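You operate a simulated robot arm through the tools that you are given. There is no shell and no other tool. Be economical: measure what you need, move in short steps, check, and stop when the job is done.

The job below is to be done with a simulated two-armed robot. You get a single attempt, and the scene is never put back.

Task
Flush the green nozzle clean in the boot tray and push it onto the wand.
Fine: stand it in the tray's middle and pour all the cream jug's water over it; the jug goes back; the nozzle beside it stays. Keep clean things off the floor. Spill a teaspoon at most; pinch, break and dent nothing; leave nothing switched on. Set down upright: cream jug.

It is judged by the outcome, as a careful person would: the job done as asked, and still so three seconds after it is handed in. It fails if anything else is knocked over, pushed out of place, dropped, spilled or broken.

Robot
Two 6-joint arms with two-finger parallel grippers on one trunk, on a base that drives. Base frame: it is fixed to the floor where the robot stands at the start and does not move with it; the origin is under the middle of the robot, x ahead of it, y to its left, z up; the surface under the hand at the start is at about z = 840. Readings come in mm, degrees, newtons and seconds.
The left shoulder is at the start at [50, 170, 1110], the right one opposite. Each reaches about 1092 mm from its shoulder. Places, roughly: black boot tray inside [500, 400, 800]. Payload 1.57 kg a hand.
The TCP of each hand is the grasp point between the finger pads, 30 mm short of the fingertips. In the tool frame z runs along the fingers and y along their closing line. Largest opening 80 mm; finger width 17, thickness 12; the body of the gripper, 40 by 82 mm, starts 80 mm behind the TCP.
Orientation is that of the tool frame in the base frame, as a unit quaternion [w, x, y, z]. With the fingers straight down and closing along the base's y, the tool's x points along the base's -x, its y along +y and its z along -z.

Tools
- The arms move only by the tool play_rows. It takes "left_commands", "right_commands" or both (then of equal length, played together; a hand with none holds still); each is a list of rows, each a list of 2 entries, a list of its own where there are three numbers: the shift along the tool's x, y, z in mm, then the turn, a rotation vector about the tool's x, y, z in degrees. In form: [[[dx, dy, dz], [ax, ay, az]], ...]. A call has 1 to 12 rows; each row shifts and turns the commanded pose from where the row before left it, along the tool's axes as they then stand. "left_claw" and "right_claw" are, for a hand that has rows, the gripper command, from -1 (shut) to 1 (fully open), values between in proportion, set as the call begins (left out, the last holds). Rows are played at 5 a second. More than 50 mm and 8.6 degrees between two rows, or a gripper value outside its range, and nothing of the call is played. A pose out of reach is approached as far as the arm can. The call stops where the force on the tool passes 40 N (or 10 N more than at its start, if that is more) or the arm is blocked; 0.2 s more then pass. Each finger travels about 72 mm/s and halts on what it meets, pressing with about 40 N; the grip force reading is that of the motor and also rises with nothing between the fingers. The clock runs only during rows and for 0.2 s after the last one: add rows that do not move to give the fingers time. It gives the time, the measured TCP pose, the force on the tool (base axes), the opening and the grip force at its end, in the units of the frame above (readings bear some noise), with the torque about the TCP (base axes, N m) and any sound that the robot's microphone picked up.
- Cameras (640 x 400 px; columns grow to the right, rows downward): "scene" is now at [30.3, 32.1, 1677.6]; the picture's right is [0.40, -0.92, 0.00], its down [-0.71, -0.31, -0.64] and it looks along [0.58, 0.26, -0.77] (base axes); focal length 259 px, centre (320, 200). "left" rides on the left gripper at [72, 7, -122] in its tool frame; the picture's right is [-0.09, 1.00, 0.00], its down [-0.84, -0.08, -0.54] and it looks along [-0.54, -0.05, 0.84] (tool axes); focal length 238 px, centre (320, 200). "right" rides on the right gripper at [72, -7, -122] in its tool frame; the picture's right is [0.09, 1.00, 0.00], its down [-0.84, 0.08, -0.54] and it looks along [-0.54, 0.05, 0.84] (tool axes); focal length 238 px, centre (320, 200). There is no depth. A picture from a camera that has moved, and an enlarged one, comes with that camera's place and axes in the base frame and with its lens.
- grab_frame(camera): a new picture of that camera. The clock stands still meanwhile.
- slide_trunk(by): slides the trunk up (or, below 0, down) by that many mm; the arms and the scene camera ride with it, the base frame stays. It gives what a move gives, with no picture.
- base_move(legs): drives the robot by 1 to 6 legs, each [ahead, left, turn to the left] in mm, mm and degrees, along the robot's own axes; the way and the turn of a leg run together, so that a leg with both is an arc; at most 1500 mm and 180 degrees a leg. The arms and the cameras ride along, it lands a little off, and it stops where it bumps. It gives what a move gives.
- turn_head(pan, tilt): turns the head with the scene camera to pan (to the left, within 86 degrees either way) and tilt (down, from -29 to 69), counted from straight ahead of the robot. It gives what a move gives.
- close_up(camera, box): a new picture of the part [left, top, right, bottom] of that camera's present view, enlarged. The clock stands still meanwhile.
- job_done(): hands the job in; it is judged then, once.

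Work in short steps. Places have to be worked out from the pictures, the camera data and where the tool is seen: move nearer, look again, correct. Check each grasp and each placing, and mend what went wrong. You have 120 turns and 108 pictures in all, those below and enlarged ones among them. Open the grippers and draw the arms clear of the work before you hand the job in, unless the task says otherwise; then end with one line.

The tools are called after ">>>" as name(argument=value, ...) on one line, values as JSON. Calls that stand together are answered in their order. play_rows: Moves the arms, as the interface text tells. Its arguments: {"type":"object","properties":{"left_commands":{"type":"array"},"left_claw":{"type":"number"},"right_commands":{"type":"array"},"right_claw":{"type":"number"}},"required":[]} The other tools are called the same way: slide_trunk (by) slides the trunk up or down; base_move (legs) drives the base; turn_head (pan, tilt) turns the head that bears the scene camera; grab_frame (camera) takes a picture; close_up (camera, box) takes an enlarged picture of a part of a camera's view; job_done () hands the job in.

At the start:

```text
time_s: 0.0
left_position: [356.9, 514.5, 1001.3]
left_orientation: [0.0, 0.0, 1.0, 0.0]
left_contact_force: [-0.8, 0.1, -0.3]
left_torque: [0.01, -0.01, -0.02]
left_opening: 80.2
left_finger_force: 0.0
right_position: [728.4, 67.3, 998.9]
right_orientation: [0.001, 0.0, 1.0, 0.0]
right_contact_force: [-0.2, -0.5, -0.7]
right_torque: [0.01, -0.01, 0.0]
right_opening: 80.0
right_finger_force: 0.2
trunk travel left (down, up): [-725.0, 245.0]
robot x, y, heading: [1.8, -2.6, -0.2]
head pan, tilt: [23.8, 50.4]
```

scene: 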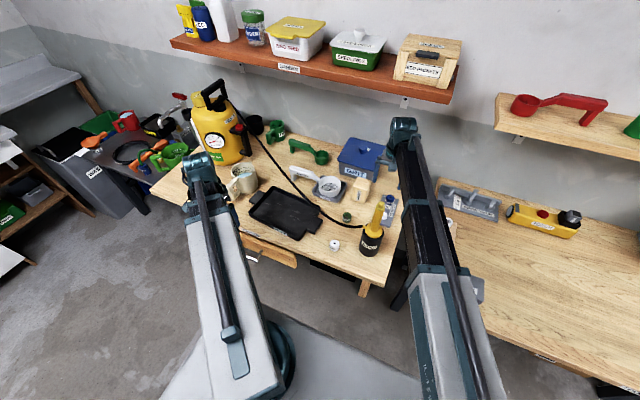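
right: 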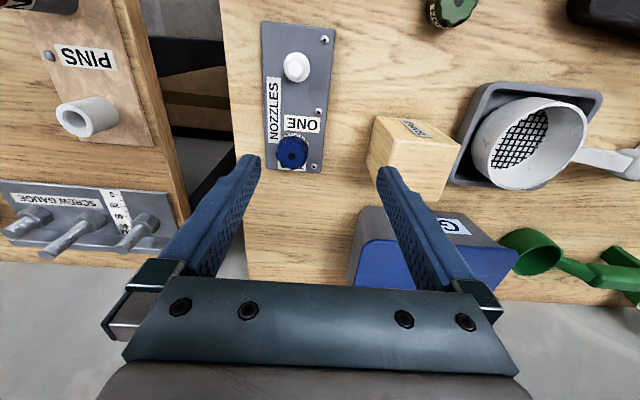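
left: 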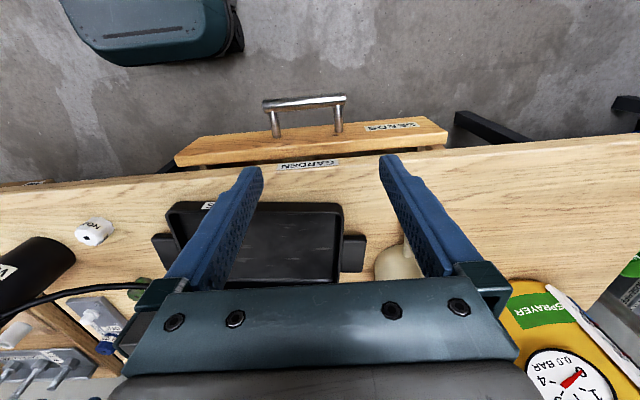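

I look closer at the bench around the tray, the jug and the nozzles.

>>> close_up(camera="scene", box=[220, 130, 420, 270])

>>> close_up(camera="scene", box=[320, 170, 420, 260])

```text
2.86 times, centred on (320, 200) of scene
camera zoom: at [30.3, 32.1, 1677.6], right [0.4, -0.92, 0.0], down [-0.71, -0.31, -0.64], along [0.58, 0.26, -0.77], focal length 739 px, centre (320, 200)
```

zoom: 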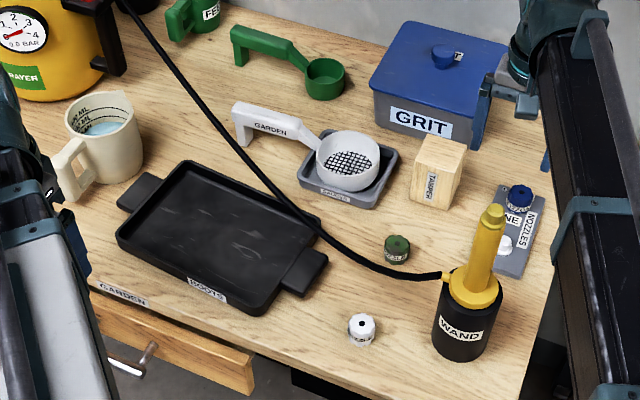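

```text
4.44 times, centred on (370, 215) of scene
camera zoom: at [30.3, 32.1, 1677.6], right [0.4, -0.92, 0.0], down [-0.71, -0.31, -0.64], along [0.58, 0.26, -0.77], focal length 1149 px, centre (98, 133)
```

zoom: 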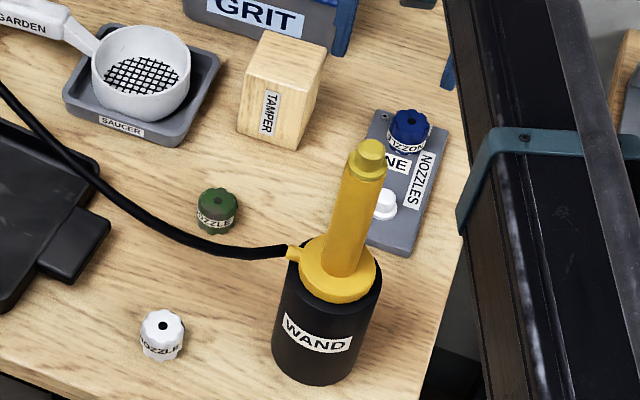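

Bench top z≈840, tray centre ≈(545,400), green nozzle ≈(618,174), jug ≈(620,640) with its handle toward the robot. I zoom in on the jug, the wand and the nozzle.

>>> close_up(camera="scene", box=[225, 155, 275, 205])

>>> close_up(camera="scene", box=[325, 190, 405, 260])

>>> close_up(camera="right", box=[240, 0, 480, 200])

>>> close_up(camera="scene", box=[60, 70, 260, 200])

```text
8.00 times, centred on (250, 180) of scene
camera zoom: at [30.3, 32.1, 1677.6], right [0.4, -0.92, 0.0], down [-0.71, -0.31, -0.64], along [0.58, 0.26, -0.77], focal length 2069 px, centre (880, 360)
```

zoom: 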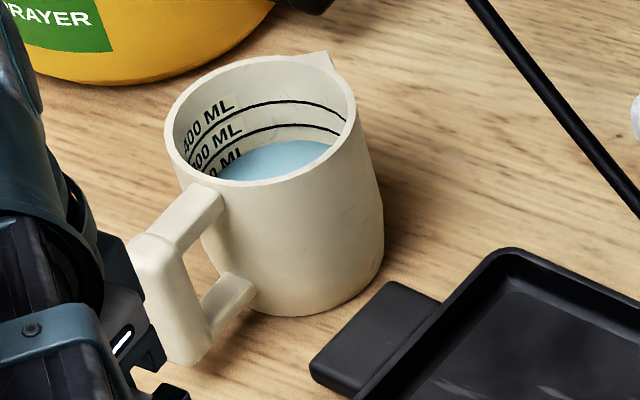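

```text
5.71 times, centred on (365, 225) of scene
camera zoom: at [30.3, 32.1, 1677.6], right [0.4, -0.92, 0.0], down [-0.71, -0.31, -0.64], along [0.58, 0.26, -0.77], focal length 1478 px, centre (63, 57)
```

zoom: 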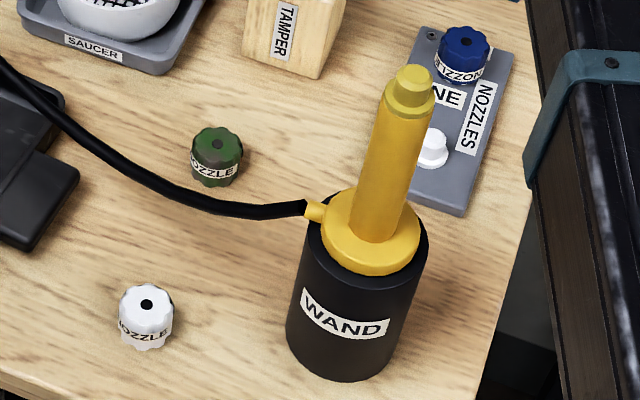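

```text
2.00 times, centred on (360, 100) of right
camera zoom: at [656.3, 62.7, 1121.1], right [-0.09, 1.0, 0.0], down [0.84, 0.08, 0.54], along [0.54, 0.05, -0.84], focal length 477 px, centre (240, 400)
```

zoom: 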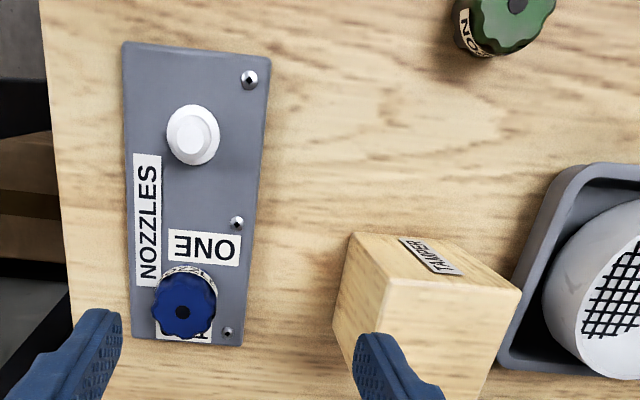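

```text
3.08 times, centred on (160, 135) of scene
camera zoom: at [30.3, 32.1, 1677.6], right [0.4, -0.92, 0.0], down [-0.71, -0.31, -0.64], along [0.58, 0.26, -0.77], focal length 796 px, centre (812, 400)
```

zoom: 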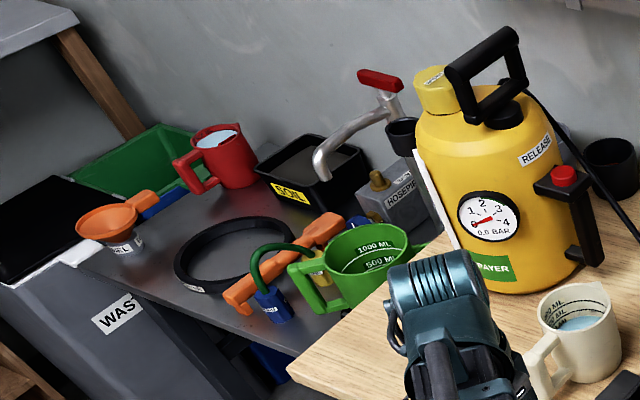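

The green nozzle stands alone on the bench at ≈(617,174). The left arm can do everything, so I first withdraw the right arm to the right and back, clear of the wand.

>>> play_rows(right_commands=[[[0, 0, -40], [0, 0, 0]], [[0, 0, -40], [0, 0, 0]], [[10, -45, 0], [0, 0, 0]], [[20, -45, 0], [0, 0, 0]], [[30, -35, 0], [0, 0, 0]], [[30, -35, 0], [0, 0, 0]], [[30, -35, 0], [0, 0, 0]], [[30, -35, 0], [0, 0, 0]], [[30, -35, 0], [0, 0, 0]], [[30, -35, 0], [0, 0, 0]], [[30, -35, 0], [0, 0, 0]], [[30, -35, 0], [0, 0, 0]]])

```text
time_s: 2.6
left_position: [356.5, 513.6, 999.6]
left_orientation: [-0.001, 0.0, 1.0, -0.001]
left_contact_force: [0.2, 0.5, -0.5]
left_torque: [0.03, -0.02, -0.01]
left_opening: 80.3
left_finger_force: 0.0
right_position: [455.1, -303.6, 999.4]
right_orientation: [0.0, 0.0, 1.0, 0.0]
right_contact_force: [-0.3, 0.4, -0.4]
right_torque: [0.02, -0.01, -0.03]
right_opening: 80.1
right_finger_force: 0.2
right hand out of reach, approached as far as the arm can: row 1, 2
trunk travel left (down, up): [-725.0, 245.0]
robot x, y, heading: [-2.9, -3.0, 0.2]
head pan, tilt: [23.8, 50.4]
```

Right arm is parked. Now bring the left hand over the nozzle at the present height for a look.

>>> play_rows(left_commands=[[[0, -45, 0], [0, 0, 0]], [[0, -45, 0], [0, 0, 0]], [[-20, -40, 0], [0, 0, 0]], [[-30, -35, 0], [0, 0, 0]], [[-30, -35, 0], [0, 0, 0]], [[-30, -35, 0], [0, 0, 0]], [[-30, -35, 0], [0, 0, 0]], [[-30, -35, 0], [0, 0, 0]], [[-30, -35, 0], [0, 0, 0]], [[-40, 0, 0], [0, 0, 0]]])

>>> grab_frame(camera="left")

>>> grab_frame(camera="scene")

```text
time_s: 4.8
left_position: [610.8, 183.7, 999.8]
left_orientation: [0.001, 0.0, 1.0, -0.001]
left_contact_force: [0.4, -0.5, 0.2]
left_torque: [-0.01, 0.03, -0.01]
left_opening: 80.0
left_finger_force: 0.1
left hand out of reach, approached as far as the arm can: row 2, 3
right_position: [457.2, -302.5, 998.6]
right_orientation: [0.001, 0.0, 1.0, 0.0]
right_contact_force: [-1.0, 0.7, -0.6]
right_torque: [-0.03, -0.02, 0.03]
right_opening: 80.1
right_finger_force: 0.1
trunk travel left (down, up): [-725.0, 245.0]
robot x, y, heading: [-4.0, 0.0, -0.1]
head pan, tilt: [23.8, 50.4]
```

```text
98 pictures are left
camera left: at [538.6, 189.2, 1121.5], right [0.09, 1.0, 0.0], down [0.84, -0.08, 0.54], along [0.54, -0.05, -0.84], focal length 238 px, centre (320, 200)
```

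left: 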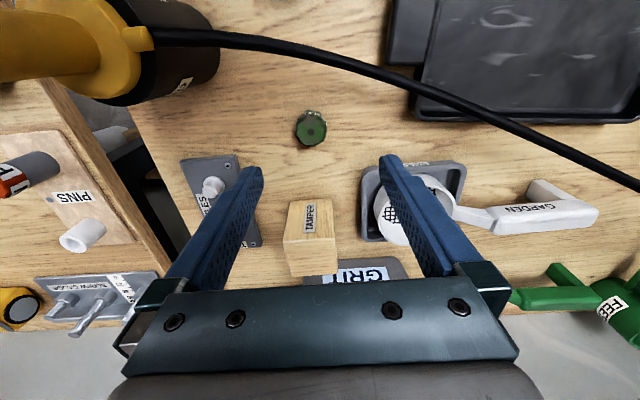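

```text
97 pictures are left
camera scene: at [30.9, 32.0, 1677.6], right [0.4, -0.92, 0.0], down [-0.71, -0.31, -0.64], along [0.58, 0.26, -0.77], focal length 259 px, centre (320, 200)
```

scene: 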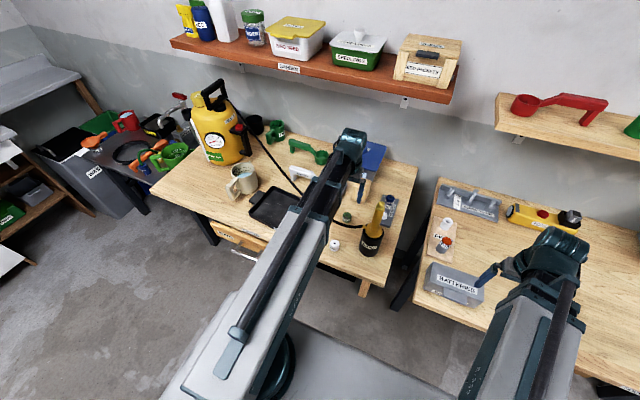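

Nozzle top estimated at ≈(609–612,174), ~35 mm across. I move above it, go down to z≈930, and check.

>>> play_rows(left_commands=[[[0, -10, 20], [0, 0, 0]], [[0, 0, 30], [0, 0, 0]], [[0, 0, 20], [0, 0, 0]], [[0, 0, 0], [0, 0, 0]]])

>>> grab_frame(camera="left")

>>> close_up(camera="scene", box=[300, 150, 420, 260])

```text
time_s: 5.8
left_position: [609.1, 175.9, 999.3]
left_orientation: [0.0, 0.0, 1.0, 0.0]
left_contact_force: [0.1, -0.8, 0.2]
left_torque: [-0.01, 0.01, -0.01]
left_opening: 80.1
left_finger_force: 0.1
left hand out of reach, approached as far as the arm can: row 1, 2, 3
right_position: [457.3, -301.8, 1000.2]
right_orientation: [0.0, 0.0, 1.0, 0.0]
right_contact_force: [0.1, 0.1, -0.3]
right_torque: [0.0, -0.04, 0.01]
right_opening: 79.7
right_finger_force: 0.0
trunk travel left (down, up): [-725.0, 245.0]
robot x, y, heading: [1.8, 1.3, -0.1]
head pan, tilt: [23.8, 50.4]
```

```text
96 pictures are left
camera left: at [537.0, 180.8, 1121.7], right [0.09, 1.0, 0.0], down [0.84, -0.08, 0.54], along [0.54, -0.05, -0.84], focal length 238 px, centre (320, 200)
```

left: 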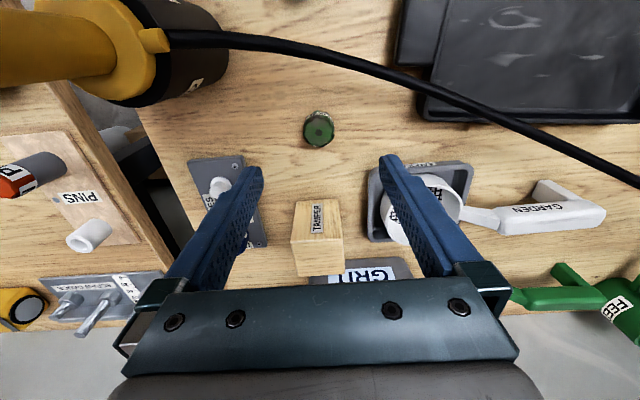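

```text
3.64 times, centred on (360, 205) of scene
camera zoom: at [30.3, 31.9, 1677.6], right [0.4, -0.92, 0.0], down [-0.71, -0.31, -0.64], along [0.58, 0.26, -0.77], focal length 940 px, centre (174, 182)
```

zoom: 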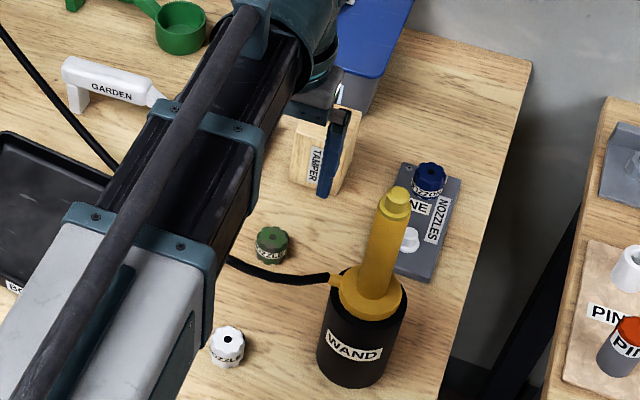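

The hand only moves horizontally: vertical moves were reported out of reach, so height seems to come from the trunk. I test the right arm in free space with a small rise and a small pitch.

>>> play_rows(right_commands=[[[0, 0, -20], [0, 0, 0]], [[0, 0, 0], [0, 0, 0]]])

>>> play_rows(right_commands=[[[0, 0, 0], [0, -8, 0]], [[0, 0, 0], [0, -8, 0]], [[0, 0, 0], [0, 0, 0]]])

```text
time_s: 6.4
left_position: [609.7, 175.6, 1000.2]
left_orientation: [0.001, 0.0, 1.0, 0.0]
left_contact_force: [0.3, 0.1, 0.2]
left_torque: [0.0, -0.01, 0.01]
left_opening: 79.9
left_finger_force: 0.1
right_position: [456.7, -301.9, 999.4]
right_orientation: [0.0, 0.0, 1.0, 0.0]
right_contact_force: [-0.2, 0.0, -0.3]
right_torque: [0.03, 0.0, -0.04]
right_opening: 79.8
right_finger_force: 0.0
right hand out of reach, approached as far as the arm can: row 1
trunk travel left (down, up): [-725.0, 245.0]
robot x, y, heading: [1.5, 4.4, 0.2]
head pan, tilt: [23.8, 50.4]
```

```text
time_s: 7.2
left_position: [608.7, 176.1, 999.5]
left_orientation: [0.0, 0.0, 1.0, 0.0]
left_contact_force: [-0.1, 0.1, 0.2]
left_torque: [0.01, 0.0, -0.01]
left_opening: 79.9
left_finger_force: 0.0
right_position: [491.5, -315.4, 1008.8]
right_orientation: [0.139, 0.0, 0.99, 0.0]
right_contact_force: [-0.3, -1.0, -0.3]
right_torque: [-0.02, -0.01, -0.01]
right_opening: 80.0
right_finger_force: 0.0
right hand out of reach, approached as far as the arm can: row 1, 2
trunk travel left (down, up): [-725.0, 245.0]
robot x, y, heading: [0.5, -0.4, -0.1]
head pan, tilt: [23.8, 50.4]
```

Pitching works: the wrist sits ≈235 mm above the TCP at a height fixed by the trunk, with a minimum radius of about 400 mm. I pitch the right hand up further so it stays clear when the trunk comes down.

>>> play_rows(right_commands=[[[-32.7, 0, -2.3], [0, -8, 0]], [[-32.7, 0, -2.3], [0, -8, 0]], [[-32.7, 0, -2.3], [0, -8, 0]], [[-32.7, 0, -2.3], [0, -8, 0]], [[0, 0, 0], [0, 0, 0]]])

>>> turn_head(pan=-20, tilt=40)

>>> grab_frame(camera="scene")

```text
time_s: 8.4
left_position: [608.2, 175.4, 999.3]
left_orientation: [-0.001, 0.0, 1.0, 0.0]
left_contact_force: [0.2, 0.4, 0.4]
left_torque: [-0.03, 0.0, 0.03]
left_opening: 80.1
left_finger_force: 0.0
right_position: [605.2, -314.2, 1073.6]
right_orientation: [0.408, 0.0, 0.913, -0.001]
right_contact_force: [0.3, 0.6, 0.0]
right_torque: [-0.03, -0.01, 0.01]
right_opening: 80.3
right_finger_force: 0.0
right hand out of reach, approached as far as the arm can: row 3
trunk travel left (down, up): [-725.0, 245.0]
robot x, y, heading: [3.0, -1.0, 0.2]
head pan, tilt: [23.8, 50.4]
```

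```text
time_s: 9.5
left_position: [609.7, 174.4, 999.2]
left_orientation: [0.0, -0.001, 1.0, 0.0]
left_contact_force: [-0.7, 0.1, 0.1]
left_torque: [0.04, 0.01, 0.02]
left_opening: 80.1
left_finger_force: 0.0
right_position: [604.2, -313.9, 1072.0]
right_orientation: [0.408, 0.0, 0.913, 0.001]
right_contact_force: [0.5, 0.4, -0.9]
right_torque: [-0.01, 0.01, -0.01]
right_opening: 80.1
right_finger_force: 0.0
trunk travel left (down, up): [-725.0, 245.0]
robot x, y, heading: [-3.2, 0.2, -0.0]
head pan, tilt: [-20.0, 40.0]
```

```text
94 pictures are left
camera scene: at [40.0, -27.9, 1692.3], right [-0.34, -0.94, 0.0], down [-0.6, 0.22, -0.77], along [0.72, -0.26, -0.64], focal length 259 px, centre (320, 200)
```

scene: 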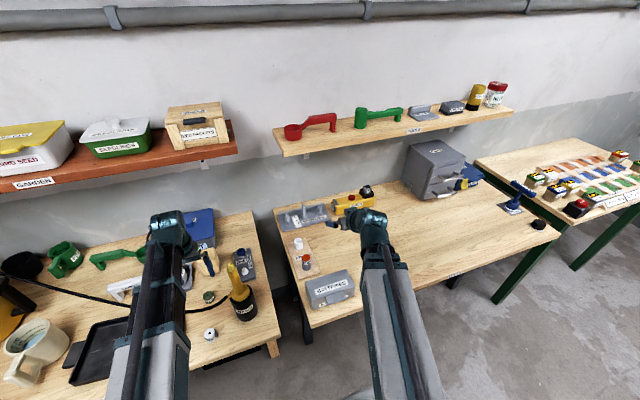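

The right hand hovers over its bench with ample room. I lower the trunk by 80 (left tips to ≈890) and check alignment over the nozzle.

>>> slide_trunk(by=-80)

>>> turn_head(pan=15, tilt=52)

>>> grab_frame(camera="left")

>>> grab_frame(camera="scene")

```text
time_s: 10.7
left_position: [609.6, 174.7, 919.8]
left_orientation: [0.0, -0.001, 1.0, 0.0]
left_contact_force: [-0.5, -0.9, 0.1]
left_torque: [0.0, -0.01, 0.02]
left_opening: 79.9
left_finger_force: 0.1
right_position: [604.9, -314.0, 993.6]
right_orientation: [0.408, 0.0, 0.913, 0.0]
right_contact_force: [-0.4, -0.8, -0.3]
right_torque: [0.0, 0.03, 0.02]
right_opening: 80.1
right_finger_force: 0.0
trunk travel left (down, up): [-645.0, 325.0]
robot x, y, heading: [-1.5, 1.7, -0.1]
head pan, tilt: [-20.0, 40.0]
```

```text
time_s: 11.7
left_position: [609.8, 175.2, 919.4]
left_orientation: [0.0, 0.0, 1.0, 0.0]
left_contact_force: [-0.4, 0.0, -0.3]
left_torque: [0.0, -0.01, 0.02]
left_opening: 80.2
left_finger_force: 0.1
right_position: [604.5, -315.0, 992.8]
right_orientation: [0.407, 0.001, 0.913, 0.0]
right_contact_force: [-0.6, 0.9, 0.6]
right_torque: [0.01, 0.0, 0.01]
right_opening: 80.2
right_finger_force: 0.1
trunk travel left (down, up): [-645.0, 325.0]
robot x, y, heading: [-1.3, -0.6, -0.1]
head pan, tilt: [15.0, 52.0]
```

```text
93 pictures are left
camera left: at [537.0, 180.8, 1041.7], right [0.09, 1.0, 0.0], down [0.84, -0.08, 0.54], along [0.54, -0.05, -0.84], focal length 238 px, centre (320, 200)
```

left: 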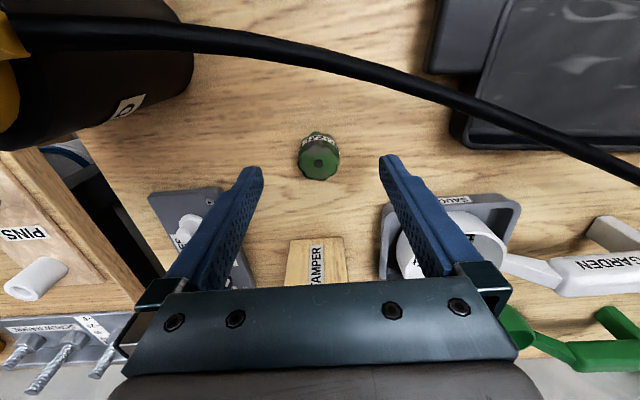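

```text
92 pictures are left
camera scene: at [32.7, 20.5, 1595.5], right [0.26, -0.97, 0.0], down [-0.76, -0.2, -0.62], along [0.59, 0.16, -0.79], focal length 259 px, centre (320, 200)
```

scene: 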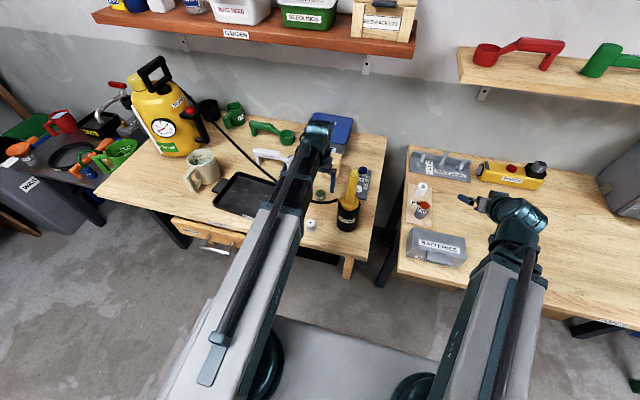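

The nozzle is centred between the fingers (≈611,174). I lower 43 mm so the tips are a few mm above the bench, then close gently.

>>> slide_trunk(by=-43)

>>> play_rows(left_commands=[[[0, 0, 0], [0, 0, 0]], [[0, 0, 0], [0, 0, 0]], [[0, 0, 0], [0, 0, 0]], [[0, 0, 0], [0, 0, 0]]], left_claw=-0.2)

>>> grab_frame(camera="left")

```text
time_s: 12.6
left_position: [609.7, 174.8, 877.2]
left_orientation: [0.001, 0.0, 1.0, 0.0]
left_contact_force: [-0.6, 0.9, 0.6]
left_torque: [0.0, -0.03, -0.01]
left_opening: 79.9
left_finger_force: 0.0
right_position: [604.2, -313.9, 950.8]
right_orientation: [0.407, -0.001, 0.913, 0.0]
right_contact_force: [1.1, -0.5, 0.8]
right_torque: [-0.01, -0.05, 0.02]
right_opening: 79.9
right_finger_force: 0.0
trunk travel left (down, up): [-602.0, 368.0]
robot x, y, heading: [-1.3, 1.3, 0.1]
head pan, tilt: [15.0, 52.0]
```

```text
time_s: 13.6
left_position: [609.3, 175.4, 876.7]
left_orientation: [0.0, -0.001, 1.0, -0.001]
left_contact_force: [0.4, 0.7, -0.3]
left_torque: [-0.02, 0.02, -0.03]
left_opening: 33.2
left_finger_force: 3.9
right_position: [604.8, -314.9, 949.5]
right_orientation: [0.408, 0.0, 0.913, -0.001]
right_contact_force: [-0.1, -0.9, 0.6]
right_torque: [-0.01, 0.01, 0.0]
right_opening: 80.1
right_finger_force: 0.1
trunk travel left (down, up): [-602.0, 368.0]
robot x, y, heading: [1.2, -0.2, 0.1]
head pan, tilt: [15.0, 52.0]
```

```text
91 pictures are left
camera left: at [537.0, 180.8, 998.7], right [0.09, 1.0, 0.0], down [0.84, -0.08, 0.54], along [0.54, -0.05, -0.84], focal length 238 px, centre (320, 200)
```

left: 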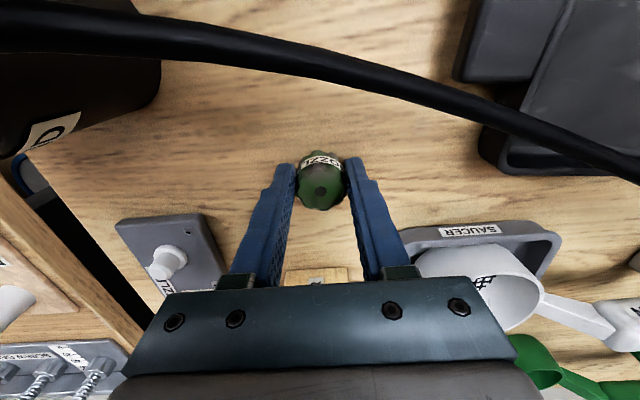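

Nozzle is gripped (33 mm). I firm the grip slightly and lift 120 mm.

>>> play_rows(left_commands=[[[0, 0, 0], [0, 0, 0]], [[0, 0, 0], [0, 0, 0]]], left_claw=-0.35)

>>> slide_trunk(by=120)

>>> grab_frame(camera="left")

```text
time_s: 14.2
left_position: [610.0, 175.7, 877.2]
left_orientation: [0.0, 0.0, 1.0, 0.0]
left_contact_force: [0.2, 0.1, 0.3]
left_torque: [0.01, 0.02, 0.01]
left_opening: 32.1
left_finger_force: 40.3
right_position: [604.6, -314.1, 950.5]
right_orientation: [0.407, -0.001, 0.913, 0.0]
right_contact_force: [0.0, 0.8, 0.6]
right_torque: [0.02, -0.02, -0.02]
right_opening: 79.7
right_finger_force: 0.2
trunk travel left (down, up): [-602.0, 368.0]
robot x, y, heading: [-3.6, 1.0, 0.1]
head pan, tilt: [15.0, 52.0]
```

```text
time_s: 15.7
left_position: [609.4, 175.0, 997.1]
left_orientation: [0.0, 0.0, 1.0, 0.0]
left_contact_force: [0.7, -0.8, -0.9]
left_torque: [0.01, -0.02, -0.02]
left_opening: 32.2
left_finger_force: 40.1
right_position: [604.6, -313.8, 1069.5]
right_orientation: [0.408, 0.0, 0.913, 0.0]
right_contact_force: [-0.5, 0.4, -0.1]
right_torque: [0.0, 0.0, 0.02]
right_opening: 80.2
right_finger_force: 0.1
trunk travel left (down, up): [-722.0, 248.0]
robot x, y, heading: [-2.7, 3.5, 0.2]
head pan, tilt: [15.0, 52.0]
```

```text
90 pictures are left
camera left: at [537.1, 180.8, 1118.6], right [0.09, 1.0, 0.0], down [0.84, -0.08, 0.54], along [0.54, -0.05, -0.84], focal length 238 px, centre (320, 200)
```

left: 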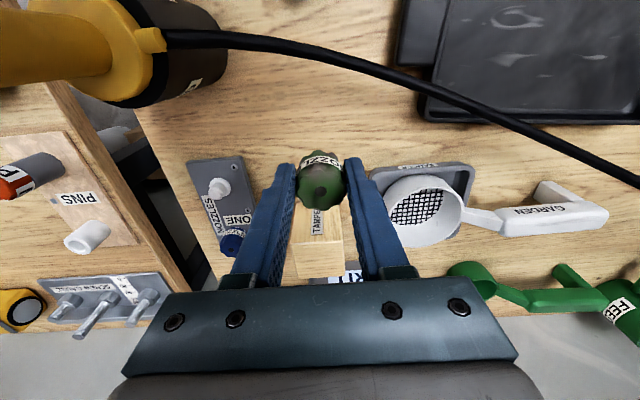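

Held firmly. Moving over the tray's middle ≈(545,400), then checking.

>>> play_rows(left_commands=[[[13, 45, 0], [0, 0, 0]], [[13, 45, 0], [0, 0, 0]], [[13, 45, 0], [0, 0, 0]], [[13, 45, 0], [0, 0, 0]], [[13, 45, 0], [0, 0, 0]], [[0, 0, 0], [0, 0, 0]]])

>>> grab_frame(camera="left")

>>> turn_head(pan=30, tilt=52)

>>> close_up(camera="scene", box=[220, 120, 420, 260])

```text
time_s: 17.1
left_position: [541.8, 401.5, 996.6]
left_orientation: [0.0, 0.001, 1.0, 0.002]
left_contact_force: [0.3, 0.9, 0.0]
left_torque: [0.02, -0.02, 0.02]
left_opening: 32.3
left_finger_force: 40.3
right_position: [603.8, -314.4, 1069.2]
right_orientation: [0.408, 0.0, 0.913, 0.0]
right_contact_force: [0.2, 0.0, -0.2]
right_torque: [-0.01, -0.02, 0.03]
right_opening: 80.0
right_finger_force: 0.1
trunk travel left (down, up): [-722.0, 248.0]
robot x, y, heading: [-1.1, 0.1, 0.3]
head pan, tilt: [15.0, 52.0]
```

```text
89 pictures are left
camera left: at [470.5, 407.2, 1118.7], right [0.09, 1.0, 0.0], down [0.84, -0.08, 0.54], along [0.54, -0.05, -0.84], focal length 238 px, centre (320, 200)
```

left: 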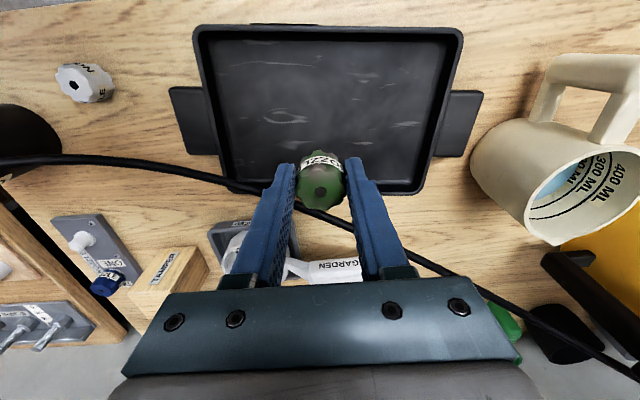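

```text
time_s: 17.8
left_position: [543.2, 401.0, 996.9]
left_orientation: [0.001, 0.0, 1.0, -0.001]
left_contact_force: [0.5, 0.0, 0.5]
left_torque: [-0.01, -0.04, 0.0]
left_opening: 32.2
left_finger_force: 39.9
right_position: [603.6, -314.4, 1070.8]
right_orientation: [0.408, 0.001, 0.913, 0.0]
right_contact_force: [0.0, 0.2, 0.2]
right_torque: [0.01, -0.01, -0.02]
right_opening: 80.0
right_finger_force: 0.1
trunk travel left (down, up): [-722.0, 248.0]
robot x, y, heading: [1.4, 0.4, 0.1]
head pan, tilt: [30.0, 52.0]
```

```text
2.86 times, centred on (320, 190) of scene
camera zoom: at [25.2, 38.7, 1672.5], right [0.5, -0.87, 0.0], down [-0.68, -0.39, -0.62], along [0.53, 0.31, -0.79], focal length 739 px, centre (320, 229)
```

zoom: 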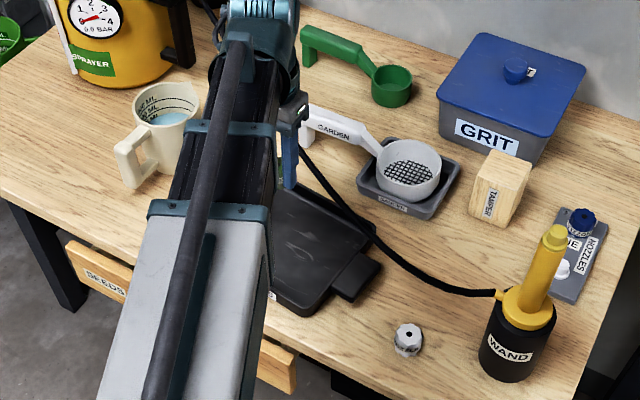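

Tray centre computes to ≈(543,409) with its sides yawed ~5°. I shift 8 mm left and lower to just above the tray floor.

>>> play_rows(left_commands=[[[0, 8, 0], [0, 0, 0]], [[0, 0, 0], [0, 0, 0]]])

>>> slide_trunk(by=-105)

>>> grab_frame(camera="left")

```text
time_s: 18.4
left_position: [542.0, 409.9, 996.0]
left_orientation: [0.0, 0.0, 1.0, 0.0]
left_contact_force: [-0.1, -0.1, -0.7]
left_torque: [0.02, 0.01, -0.01]
left_opening: 32.0
left_finger_force: 40.2
right_position: [604.3, -312.8, 1069.9]
right_orientation: [0.408, 0.0, 0.913, 0.0]
right_contact_force: [-0.8, 0.2, 0.1]
right_torque: [0.0, 0.0, -0.01]
right_opening: 79.7
right_finger_force: 0.0
trunk travel left (down, up): [-722.0, 248.0]
robot x, y, heading: [4.2, -2.4, -0.0]
head pan, tilt: [30.0, 52.0]
```

```text
time_s: 19.8
left_position: [542.9, 408.4, 891.1]
left_orientation: [0.0, 0.0, 1.0, 0.0]
left_contact_force: [-0.5, -0.8, -0.9]
left_torque: [0.03, -0.03, 0.04]
left_opening: 32.2
left_finger_force: 39.7
right_position: [603.9, -314.2, 964.8]
right_orientation: [0.408, 0.0, 0.913, 0.0]
right_contact_force: [0.1, -0.3, 0.2]
right_torque: [0.0, -0.02, 0.04]
right_opening: 80.2
right_finger_force: 0.0
trunk travel left (down, up): [-617.0, 353.0]
robot x, y, heading: [3.8, 2.5, -0.2]
head pan, tilt: [30.0, 52.0]
```

```text
87 pictures are left
camera left: at [471.0, 414.8, 1013.8], right [0.09, 1.0, 0.0], down [0.84, -0.08, 0.54], along [0.54, -0.05, -0.84], focal length 238 px, centre (320, 200)
```

left: 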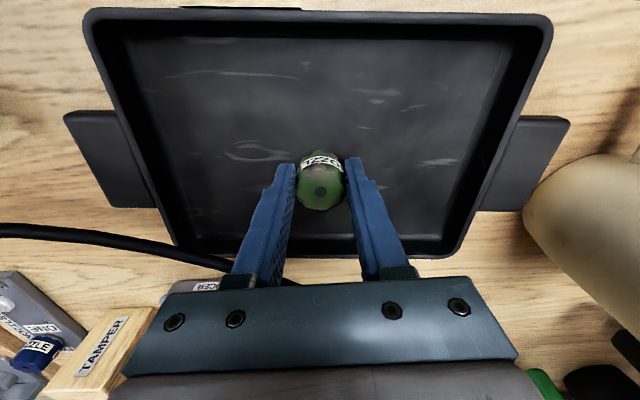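

Well centred. I lower in small steps until the nozzle touches the tray floor.

>>> slide_trunk(by=-7)

>>> slide_trunk(by=-2)

```text
time_s: 20.4
left_position: [543.4, 409.8, 884.5]
left_orientation: [0.0, -0.001, 1.0, 0.0]
left_contact_force: [-0.7, -0.3, 0.4]
left_torque: [0.04, 0.02, 0.01]
left_opening: 32.2
left_finger_force: 39.7
right_position: [604.6, -314.4, 957.6]
right_orientation: [0.408, 0.0, 0.913, 0.0]
right_contact_force: [-0.4, -0.4, 0.2]
right_torque: [-0.02, -0.01, 0.03]
right_opening: 80.1
right_finger_force: 0.1
trunk travel left (down, up): [-610.0, 360.0]
robot x, y, heading: [-4.5, -2.3, -0.0]
head pan, tilt: [30.0, 52.0]
```

```text
time_s: 20.9
left_position: [543.0, 409.0, 882.2]
left_orientation: [0.0, 0.0, 1.0, 0.0]
left_contact_force: [0.4, 1.4, 0.9]
left_torque: [0.01, -0.03, 0.01]
left_opening: 32.0
left_finger_force: 39.9
right_position: [604.7, -313.1, 956.2]
right_orientation: [0.407, 0.0, 0.913, 0.001]
right_contact_force: [0.6, 0.1, 1.2]
right_torque: [-0.02, 0.0, -0.04]
right_opening: 79.9
right_finger_force: 0.1
trunk travel left (down, up): [-608.0, 362.0]
robot x, y, heading: [1.6, -2.4, 0.0]
head pan, tilt: [30.0, 52.0]
```

No contact yet; two more small steps.

>>> slide_trunk(by=-1.5)

>>> slide_trunk(by=-1)

```text
time_s: 21.4
left_position: [542.5, 408.6, 883.9]
left_orientation: [0.002, 0.0, 1.0, 0.001]
left_contact_force: [3.7, 3.5, 25.2]
left_torque: [0.08, -0.27, 0.03]
left_opening: 32.3
left_finger_force: 40.2
right_position: [604.0, -314.9, 954.6]
right_orientation: [0.408, 0.0, 0.913, 0.001]
right_contact_force: [-0.4, 0.5, -0.8]
right_torque: [0.01, 0.03, 0.0]
right_opening: 79.8
right_finger_force: 0.1
trunk travel left (down, up): [-607.0, 363.0]
robot x, y, heading: [-2.0, -1.0, -0.1]
head pan, tilt: [30.0, 52.0]
```

```text
time_s: 21.9
left_position: [542.5, 408.5, 882.3]
left_orientation: [0.001, 0.0, 1.0, 0.0]
left_contact_force: [6.9, 4.9, 32.9]
left_torque: [0.11, -0.33, 0.07]
left_opening: 32.1
left_finger_force: 39.6
right_position: [602.7, -313.9, 953.0]
right_orientation: [0.408, 0.001, 0.913, 0.0]
right_contact_force: [0.1, -1.1, -0.1]
right_torque: [-0.03, 0.01, -0.01]
right_opening: 79.8
right_finger_force: 0.1
trunk travel left (down, up): [-606.0, 364.0]
robot x, y, heading: [3.9, -1.2, 0.1]
head pan, tilt: [30.0, 52.0]
```

Contact with the tray floor (33 N). I back off 1.5 mm, open gently, and look.

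>>> slide_trunk(by=1.5)

>>> play_rows(left_commands=[[[0, 0, 0], [0, 0, 0]], [[0, 0, 0], [0, 0, 0]], [[0, 0, 0], [0, 0, 0]]], left_claw=0.5)

>>> slide_trunk(by=60)

>>> grab_frame(camera="left")

```text
time_s: 22.4
left_position: [541.9, 408.8, 881.8]
left_orientation: [-0.001, 0.0, 1.0, 0.0]
left_contact_force: [2.5, 0.5, 5.9]
left_torque: [0.03, -0.12, 0.02]
left_opening: 32.0
left_finger_force: 40.1
right_position: [604.2, -315.1, 953.5]
right_orientation: [0.408, 0.001, 0.913, -0.001]
right_contact_force: [0.2, 2.0, 0.0]
right_torque: [0.02, 0.01, -0.02]
right_opening: 79.9
right_finger_force: 0.1
trunk travel left (down, up): [-607.0, 363.0]
robot x, y, heading: [1.6, -1.0, -0.0]
head pan, tilt: [30.0, 52.0]
```

```text
time_s: 23.2
left_position: [543.2, 409.4, 881.8]
left_orientation: [0.0, 0.0, 1.0, 0.0]
left_contact_force: [-0.6, -0.2, -0.6]
left_torque: [0.0, 0.0, 0.0]
left_opening: 60.0
left_finger_force: 0.0
right_position: [603.8, -314.9, 954.5]
right_orientation: [0.406, 0.0, 0.914, 0.001]
right_contact_force: [0.0, 0.3, 0.1]
right_torque: [0.01, 0.01, -0.01]
right_opening: 79.8
right_finger_force: 0.1
trunk travel left (down, up): [-607.0, 363.0]
robot x, y, heading: [0.8, 1.7, 0.1]
head pan, tilt: [30.0, 52.0]
```

```text
time_s: 24.2
left_position: [542.5, 409.6, 941.0]
left_orientation: [0.001, 0.0, 1.0, 0.0]
left_contact_force: [-0.7, -0.8, 0.1]
left_torque: [-0.03, 0.02, -0.02]
left_opening: 59.8
left_finger_force: 0.1
right_position: [604.1, -315.1, 1015.1]
right_orientation: [0.408, 0.001, 0.913, 0.0]
right_contact_force: [1.0, 0.2, -0.7]
right_torque: [-0.04, 0.02, 0.02]
right_opening: 80.3
right_finger_force: 0.1
trunk travel left (down, up): [-667.0, 303.0]
robot x, y, heading: [-1.0, -3.7, 0.1]
head pan, tilt: [30.0, 52.0]
```

```text
86 pictures are left
camera left: at [471.2, 414.9, 1063.7], right [0.09, 1.0, 0.0], down [0.84, -0.08, 0.54], along [0.54, -0.05, -0.84], focal length 238 px, centre (320, 200)
```

left: 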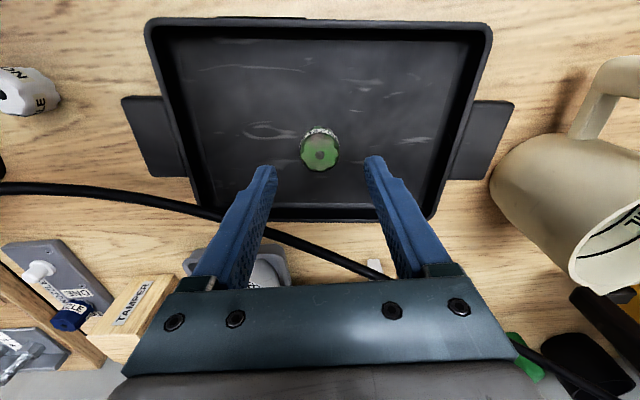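

The nozzle stands upright in the middle. Next the jug: I raise and move left for a good view of its handle.

>>> slide_trunk(by=100)

>>> play_rows(left_commands=[[[18, 50, 0], [0, 0, 0]], [[18, 45, 0], [0, 0, 0]], [[18, 45, 0], [0, 0, 0]], [[18, 45, 0], [0, 0, 0]], [[0, 20, 0], [0, 0, 0]], [[0, 0, 0], [0, 0, 0]]], left_claw=1)

>>> grab_frame(camera="left")

>>> close_up(camera="scene", box=[200, 110, 360, 230])

```text
time_s: 25.5
left_position: [544.2, 410.2, 1042.2]
left_orientation: [0.0, 0.0, 1.0, 0.0]
left_contact_force: [0.0, 0.2, -0.9]
left_torque: [0.0, 0.01, 0.01]
left_opening: 60.2
left_finger_force: 0.0
right_position: [604.9, -313.1, 1114.1]
right_orientation: [0.407, -0.001, 0.913, 0.001]
right_contact_force: [0.4, -0.2, 0.2]
right_torque: [0.01, -0.02, 0.0]
right_opening: 80.0
right_finger_force: 0.0
trunk travel left (down, up): [-767.0, 203.0]
robot x, y, heading: [-0.2, 0.4, -0.1]
head pan, tilt: [30.0, 52.0]
```

```text
refused: row 1 steps farther than a row can; nothing moved
```

```text
85 pictures are left
camera left: at [471.2, 414.8, 1163.6], right [0.09, 1.0, 0.0], down [0.84, -0.08, 0.54], along [0.54, -0.05, -0.84], focal length 238 px, centre (320, 200)
```

left: 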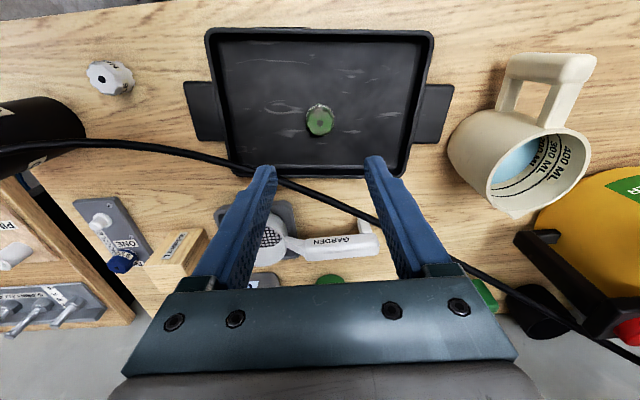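

```text
3.33 times, centred on (280, 170) of scene
camera zoom: at [25.3, 38.7, 1717.4], right [0.5, -0.87, 0.0], down [-0.68, -0.39, -0.62], along [0.53, 0.31, -0.79], focal length 862 px, centre (453, 300)
```

zoom: 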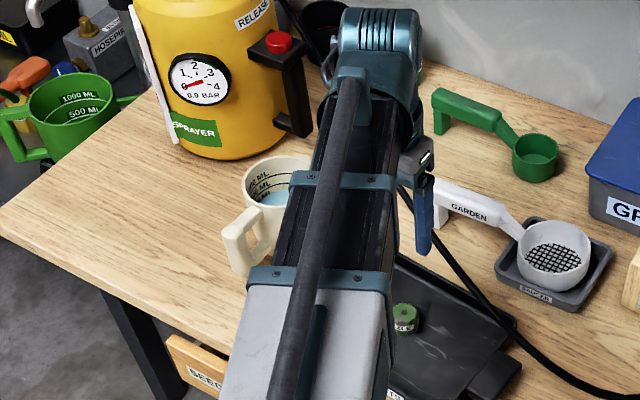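

Jug rim centre ≈(601,633), handle ≈(507,644) toward the robot, spout away. To tip it over the spout the hand must pitch from about +55° forward to −60° back, so I test the backward pitch here in free air.

>>> play_rows(left_commands=[[[29, 0, -1.9], [0, 7.5, 0]], [[29, 0, -1.9], [0, 7.5, 0]], [[29, 0, -1.9], [0, 7.5, 0]], [[29, 0, -1.9], [0, 7.5, 0]], [[29, 0, -1.9], [0, 7.5, 0]], [[29, 0, -1.9], [0, 7.5, 0]], [[29, 0, -1.9], [0, 7.5, 0]], [[29, 0, -1.9], [0, 7.5, 0]], [[0, 0, 0], [0, 0, 0]]], left_claw=1)

>>> grab_frame(camera="scene")

```text
time_s: 27.5
left_position: [302.4, 503.0, 1094.2]
left_orientation: [-0.34, 0.018, 0.938, 0.061]
left_contact_force: [0.3, -0.9, -0.6]
left_torque: [0.01, 0.0, 0.03]
left_opening: 80.0
left_finger_force: 0.0
left hand out of reach, approached as far as the arm can: row 4, 5, 6, 7, 8
right_position: [604.7, -314.8, 1115.0]
right_orientation: [0.407, 0.0, 0.913, 0.0]
right_contact_force: [0.2, 0.1, -0.1]
right_torque: [-0.05, -0.01, 0.02]
right_opening: 79.9
right_finger_force: 0.0
trunk travel left (down, up): [-767.0, 203.0]
robot x, y, heading: [-0.6, 3.8, -0.0]
head pan, tilt: [30.0, 52.0]
```

```text
83 pictures are left
camera scene: at [24.9, 38.9, 1717.5], right [0.5, -0.87, 0.0], down [-0.68, -0.39, -0.62], along [0.53, 0.31, -0.79], focal length 259 px, centre (320, 200)
```

scene: 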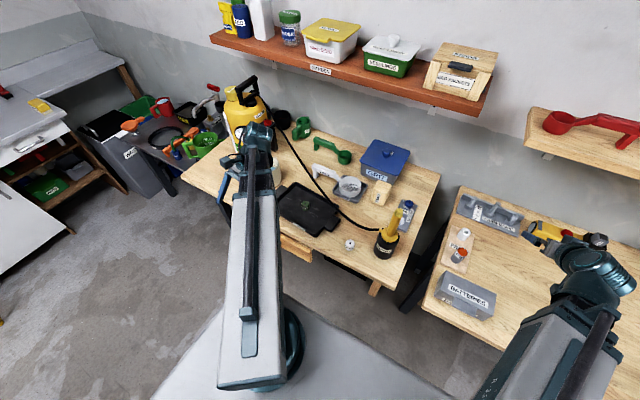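

Backward pitch is limited (~−40°). Better plan: grip the handle with the hand pitched ~60° forward and pour by rolling sideways to the right, which nearly just spins the wrist. That needs more arm radius near the tray, so I back the base 200 mm.

>>> base_move(legs=[[-200, 0, 0]])

>>> play_rows(left_commands=[[[-30.9, 0, -2.2], [0, -8, 0]], [[-30.9, 0, -2.2], [0, -8, 0]], [[-30.9, 0, -2.2], [0, -8, 0]], [[-30.9, 0, -2.2], [0, -8, 0]], [[-30.9, 0, -2.2], [0, -8, 0]], [[0, 0, 0], [0, 0, 0]]])

```text
time_s: 29.1
left_position: [96.5, 503.3, 1096.1]
left_orientation: [-0.34, 0.017, 0.938, 0.06]
left_contact_force: [-0.1, -0.4, 0.0]
left_torque: [0.01, -0.04, 0.0]
left_opening: 80.1
left_finger_force: 0.1
right_position: [398.3, -311.9, 1115.7]
right_orientation: [0.408, 0.0, 0.913, -0.001]
right_contact_force: [-0.4, -0.5, 0.7]
right_torque: [0.0, 0.01, 0.01]
right_opening: 80.0
right_finger_force: 0.0
trunk travel left (down, up): [-767.0, 203.0]
robot x, y, heading: [-207.4, 0.2, 0.3]
head pan, tilt: [30.0, 52.0]
```

```text
time_s: 30.6
left_position: [241.7, 498.2, 1043.1]
left_orientation: [0.002, 0.037, 0.998, 0.05]
left_contact_force: [-0.6, 0.3, 0.8]
left_torque: [-0.02, -0.01, 0.02]
left_opening: 80.1
left_finger_force: 0.0
right_position: [401.1, -314.6, 1114.6]
right_orientation: [0.407, 0.0, 0.913, 0.0]
right_contact_force: [-0.5, -0.3, 0.2]
right_torque: [0.02, 0.01, 0.02]
right_opening: 80.1
right_finger_force: 0.0
trunk travel left (down, up): [-767.0, 203.0]
robot x, y, heading: [-206.5, -1.0, 0.1]
head pan, tilt: [30.0, 52.0]
```

Commands continue from the reached pose. Now I level the small sideways tilt and pitch forward 60°.

>>> play_rows(left_commands=[[[0, 0, 0], [5.7, 0, 0]], [[-30.9, 0, -2.2], [0, -8, 0]], [[-30.9, 0, -2.2], [0, -8, 0]], [[-30.9, 0, -2.2], [0, -8, 0]], [[-30.9, 0, -2.2], [0, -8, 0]], [[-30.9, 0, -2.2], [0, -8, 0]], [[-30.9, 0, -2.2], [0, -8, 0]], [[-30.9, 0, -2.2], [0, -8, 0]], [[-15.5, 0, -1], [0, -4, 0]], [[0, 0, 0], [0, 0, 0]]])

>>> grab_frame(camera="left")

>>> grab_frame(camera="scene")

```text
time_s: 32.8
left_position: [432.8, 484.2, 1151.5]
left_orientation: [0.499, 0.033, 0.866, -0.017]
left_contact_force: [0.2, -0.5, 0.2]
left_torque: [0.0, -0.02, 0.01]
left_opening: 80.1
left_finger_force: 0.0
right_position: [400.2, -313.8, 1114.2]
right_orientation: [0.408, -0.001, 0.913, 0.0]
right_contact_force: [0.1, 0.9, 0.0]
right_torque: [0.01, -0.01, 0.01]
right_opening: 80.0
right_finger_force: 0.0
trunk travel left (down, up): [-767.0, 203.0]
robot x, y, heading: [-203.9, 1.1, -0.1]
head pan, tilt: [30.0, 52.0]
```

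```text
82 pictures are left
camera left: at [291.8, 499.8, 1150.5], right [0.12, 0.99, 0.08], down [-0.06, -0.08, 1.0], along [0.99, -0.12, 0.05], focal length 238 px, centre (320, 200)
```

left: 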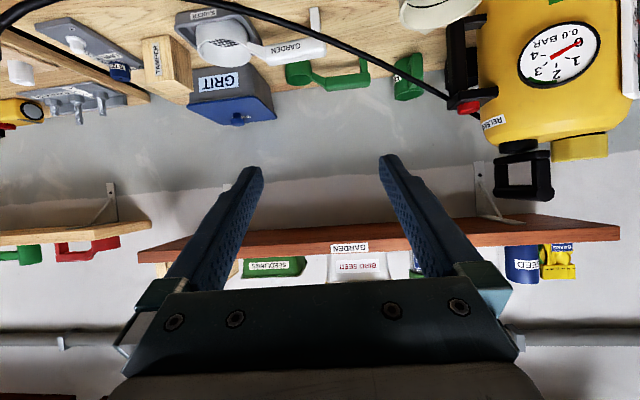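

```text
81 pictures are left
camera scene: at [-179.7, 38.7, 1717.5], right [0.5, -0.87, 0.0], down [-0.68, -0.39, -0.62], along [0.53, 0.31, -0.79], focal length 259 px, centre (320, 200)
```

scene: 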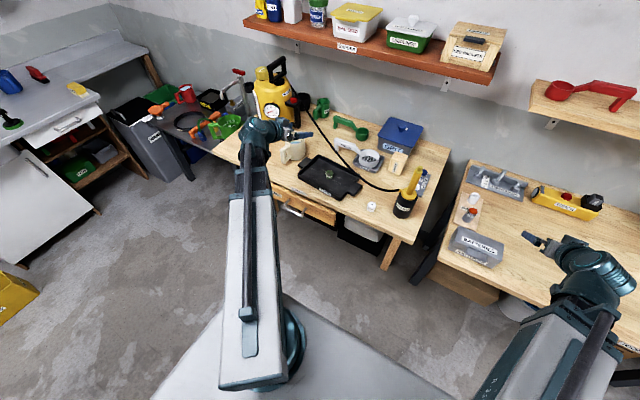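

Pitch 60° works. I test the sideways roll to the right by ~96° about the wrist here, in free air.

>>> play_rows(left_commands=[[[-0.9, 15.4, -0.5], [-4, 0, 6.9]], [[-0.9, 15.4, -0.5], [-4, 0, 6.9]], [[-0.9, 15.4, -0.5], [-4, 0, 6.9]], [[-0.9, 15.4, -0.5], [-4, 0, 6.9]], [[-0.9, 15.4, -0.5], [-4, 0, 6.9]], [[-0.9, 15.4, -0.5], [-4, 0, 6.9]], [[-0.9, 15.4, -0.5], [-4, 0, 6.9]], [[-0.9, 15.4, -0.5], [-4, 0, 6.9]], [[-0.9, 15.4, -0.5], [-4, 0, 6.9]], [[-0.9, 15.4, -0.5], [-4, 0, 6.9]], [[-0.9, 15.4, -0.5], [-4, 0, 6.9]], [[-0.9, 15.4, -0.5], [-4, 0, 6.9]]])

>>> play_rows(left_commands=[[[-0.9, 15.4, -0.5], [-4, 0, 6.9]], [[-0.9, 15.4, -0.5], [-4, 0, 6.9]], [[-0.9, 15.4, -0.5], [-4, 0, 6.9]]])

>>> grab_frame(camera="scene")

```text
time_s: 35.4
left_position: [453.4, 579.9, 1254.2]
left_orientation: [0.339, 0.397, 0.6, 0.606]
left_contact_force: [0.0, -0.4, 0.7]
left_torque: [0.0, -0.02, 0.04]
left_opening: 80.0
left_finger_force: 0.0
left hand out of reach, approached as far as the arm can: row 11, 12
right_position: [400.0, -314.6, 1114.6]
right_orientation: [0.407, 0.0, 0.913, 0.0]
right_contact_force: [-0.5, -0.3, -0.2]
right_torque: [0.01, -0.01, -0.01]
right_opening: 80.1
right_finger_force: 0.1
trunk travel left (down, up): [-767.0, 203.0]
robot x, y, heading: [-203.8, 0.3, 0.1]
head pan, tilt: [30.0, 52.0]
```

```text
time_s: 36.1
left_position: [478.4, 533.3, 1263.2]
left_orientation: [0.234, 0.458, 0.535, 0.67]
left_contact_force: [-0.3, 0.1, -0.4]
left_torque: [-0.02, 0.01, 0.0]
left_opening: 79.9
left_finger_force: 0.0
left hand out of reach, approached as far as the arm can: row 1, 2, 3
right_position: [398.7, -313.4, 1114.9]
right_orientation: [0.407, 0.0, 0.913, 0.0]
right_contact_force: [-0.3, 0.6, 0.3]
right_torque: [-0.03, -0.01, 0.02]
right_opening: 79.9
right_finger_force: 0.1
trunk travel left (down, up): [-767.0, 203.0]
robot x, y, heading: [-201.7, 2.2, -0.0]
head pan, tilt: [30.0, 52.0]
```

```text
80 pictures are left
camera scene: at [-179.8, 39.0, 1717.5], right [0.5, -0.87, 0.0], down [-0.68, -0.39, -0.62], along [0.53, 0.31, -0.79], focal length 259 px, centre (320, 200)
```

scene: 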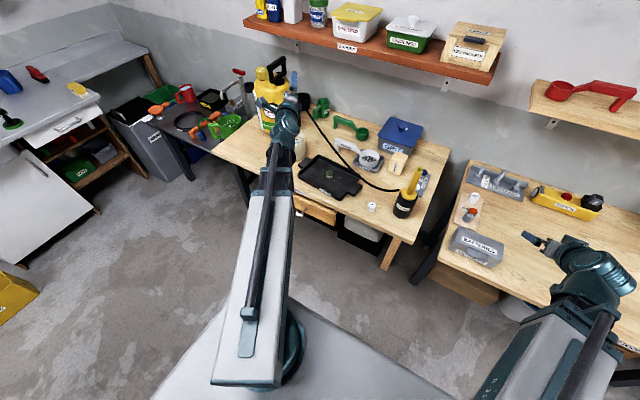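

The hand can't point above horizontal, but tipping right-and-slightly-forward (20° toward the spout) keeps it below. I undo to the 60° forward pitch with heading ≈−7°.

>>> play_rows(left_commands=[[[-5.5, -14.8, -0.5], [3.9, -1.17, -7.29]], [[-5.5, -14.8, -0.5], [3.9, -1.17, -7.29]], [[-5.5, -14.8, -0.5], [3.9, -1.17, -7.29]], [[-5.5, -14.8, -0.5], [3.9, -1.17, -7.29]], [[-5.5, -14.8, -0.5], [3.9, -1.17, -7.29]], [[-5.5, -14.8, -0.5], [3.9, -1.17, -7.29]], [[-5.5, -14.8, -0.5], [3.9, -1.17, -7.29]], [[-5.5, -14.8, -0.5], [3.9, -1.17, -7.29]], [[-5.5, -14.8, -0.5], [3.9, -1.17, -7.29]], [[-5.5, -14.8, -0.5], [3.9, -1.17, -7.29]], [[-5.5, -14.8, -0.5], [3.9, -1.17, -7.29]], [[-5.5, -14.8, -0.5], [3.9, -1.17, -7.29]]])

>>> play_rows(left_commands=[[[-5.5, -14.8, -0.5], [3.9, -1.17, -7.29]], [[0, 0, 0], [0, 0, 0]]])

```text
time_s: 38.8
left_position: [477.9, 418.0, 1147.9]
left_orientation: [0.488, 0.113, 0.864, 0.055]
left_contact_force: [1.1, -0.8, 0.0]
left_torque: [-0.01, -0.02, -0.03]
left_opening: 79.9
left_finger_force: 0.1
left hand out of reach, approached as far as the arm can: row 1
right_position: [400.8, -314.0, 1115.4]
right_orientation: [0.407, 0.0, 0.913, 0.0]
right_contact_force: [0.2, -0.1, -0.2]
right_torque: [-0.01, 0.01, -0.02]
right_opening: 79.9
right_finger_force: 0.2
trunk travel left (down, up): [-767.0, 203.0]
robot x, y, heading: [-203.4, 1.2, -0.0]
head pan, tilt: [30.0, 52.0]
```

```text
time_s: 39.4
left_position: [478.6, 401.4, 1150.2]
left_orientation: [0.495, 0.075, 0.865, -0.008]
left_contact_force: [0.4, 0.9, -0.3]
left_torque: [0.01, -0.01, -0.01]
left_opening: 80.2
left_finger_force: 0.1
right_position: [399.2, -313.2, 1115.6]
right_orientation: [0.407, 0.0, 0.913, 0.0]
right_contact_force: [0.5, -0.1, 0.5]
right_torque: [0.0, 0.01, 0.01]
right_opening: 80.2
right_finger_force: 0.1
trunk travel left (down, up): [-767.0, 203.0]
robot x, y, heading: [-203.3, -1.5, 0.1]
head pan, tilt: [30.0, 52.0]
```

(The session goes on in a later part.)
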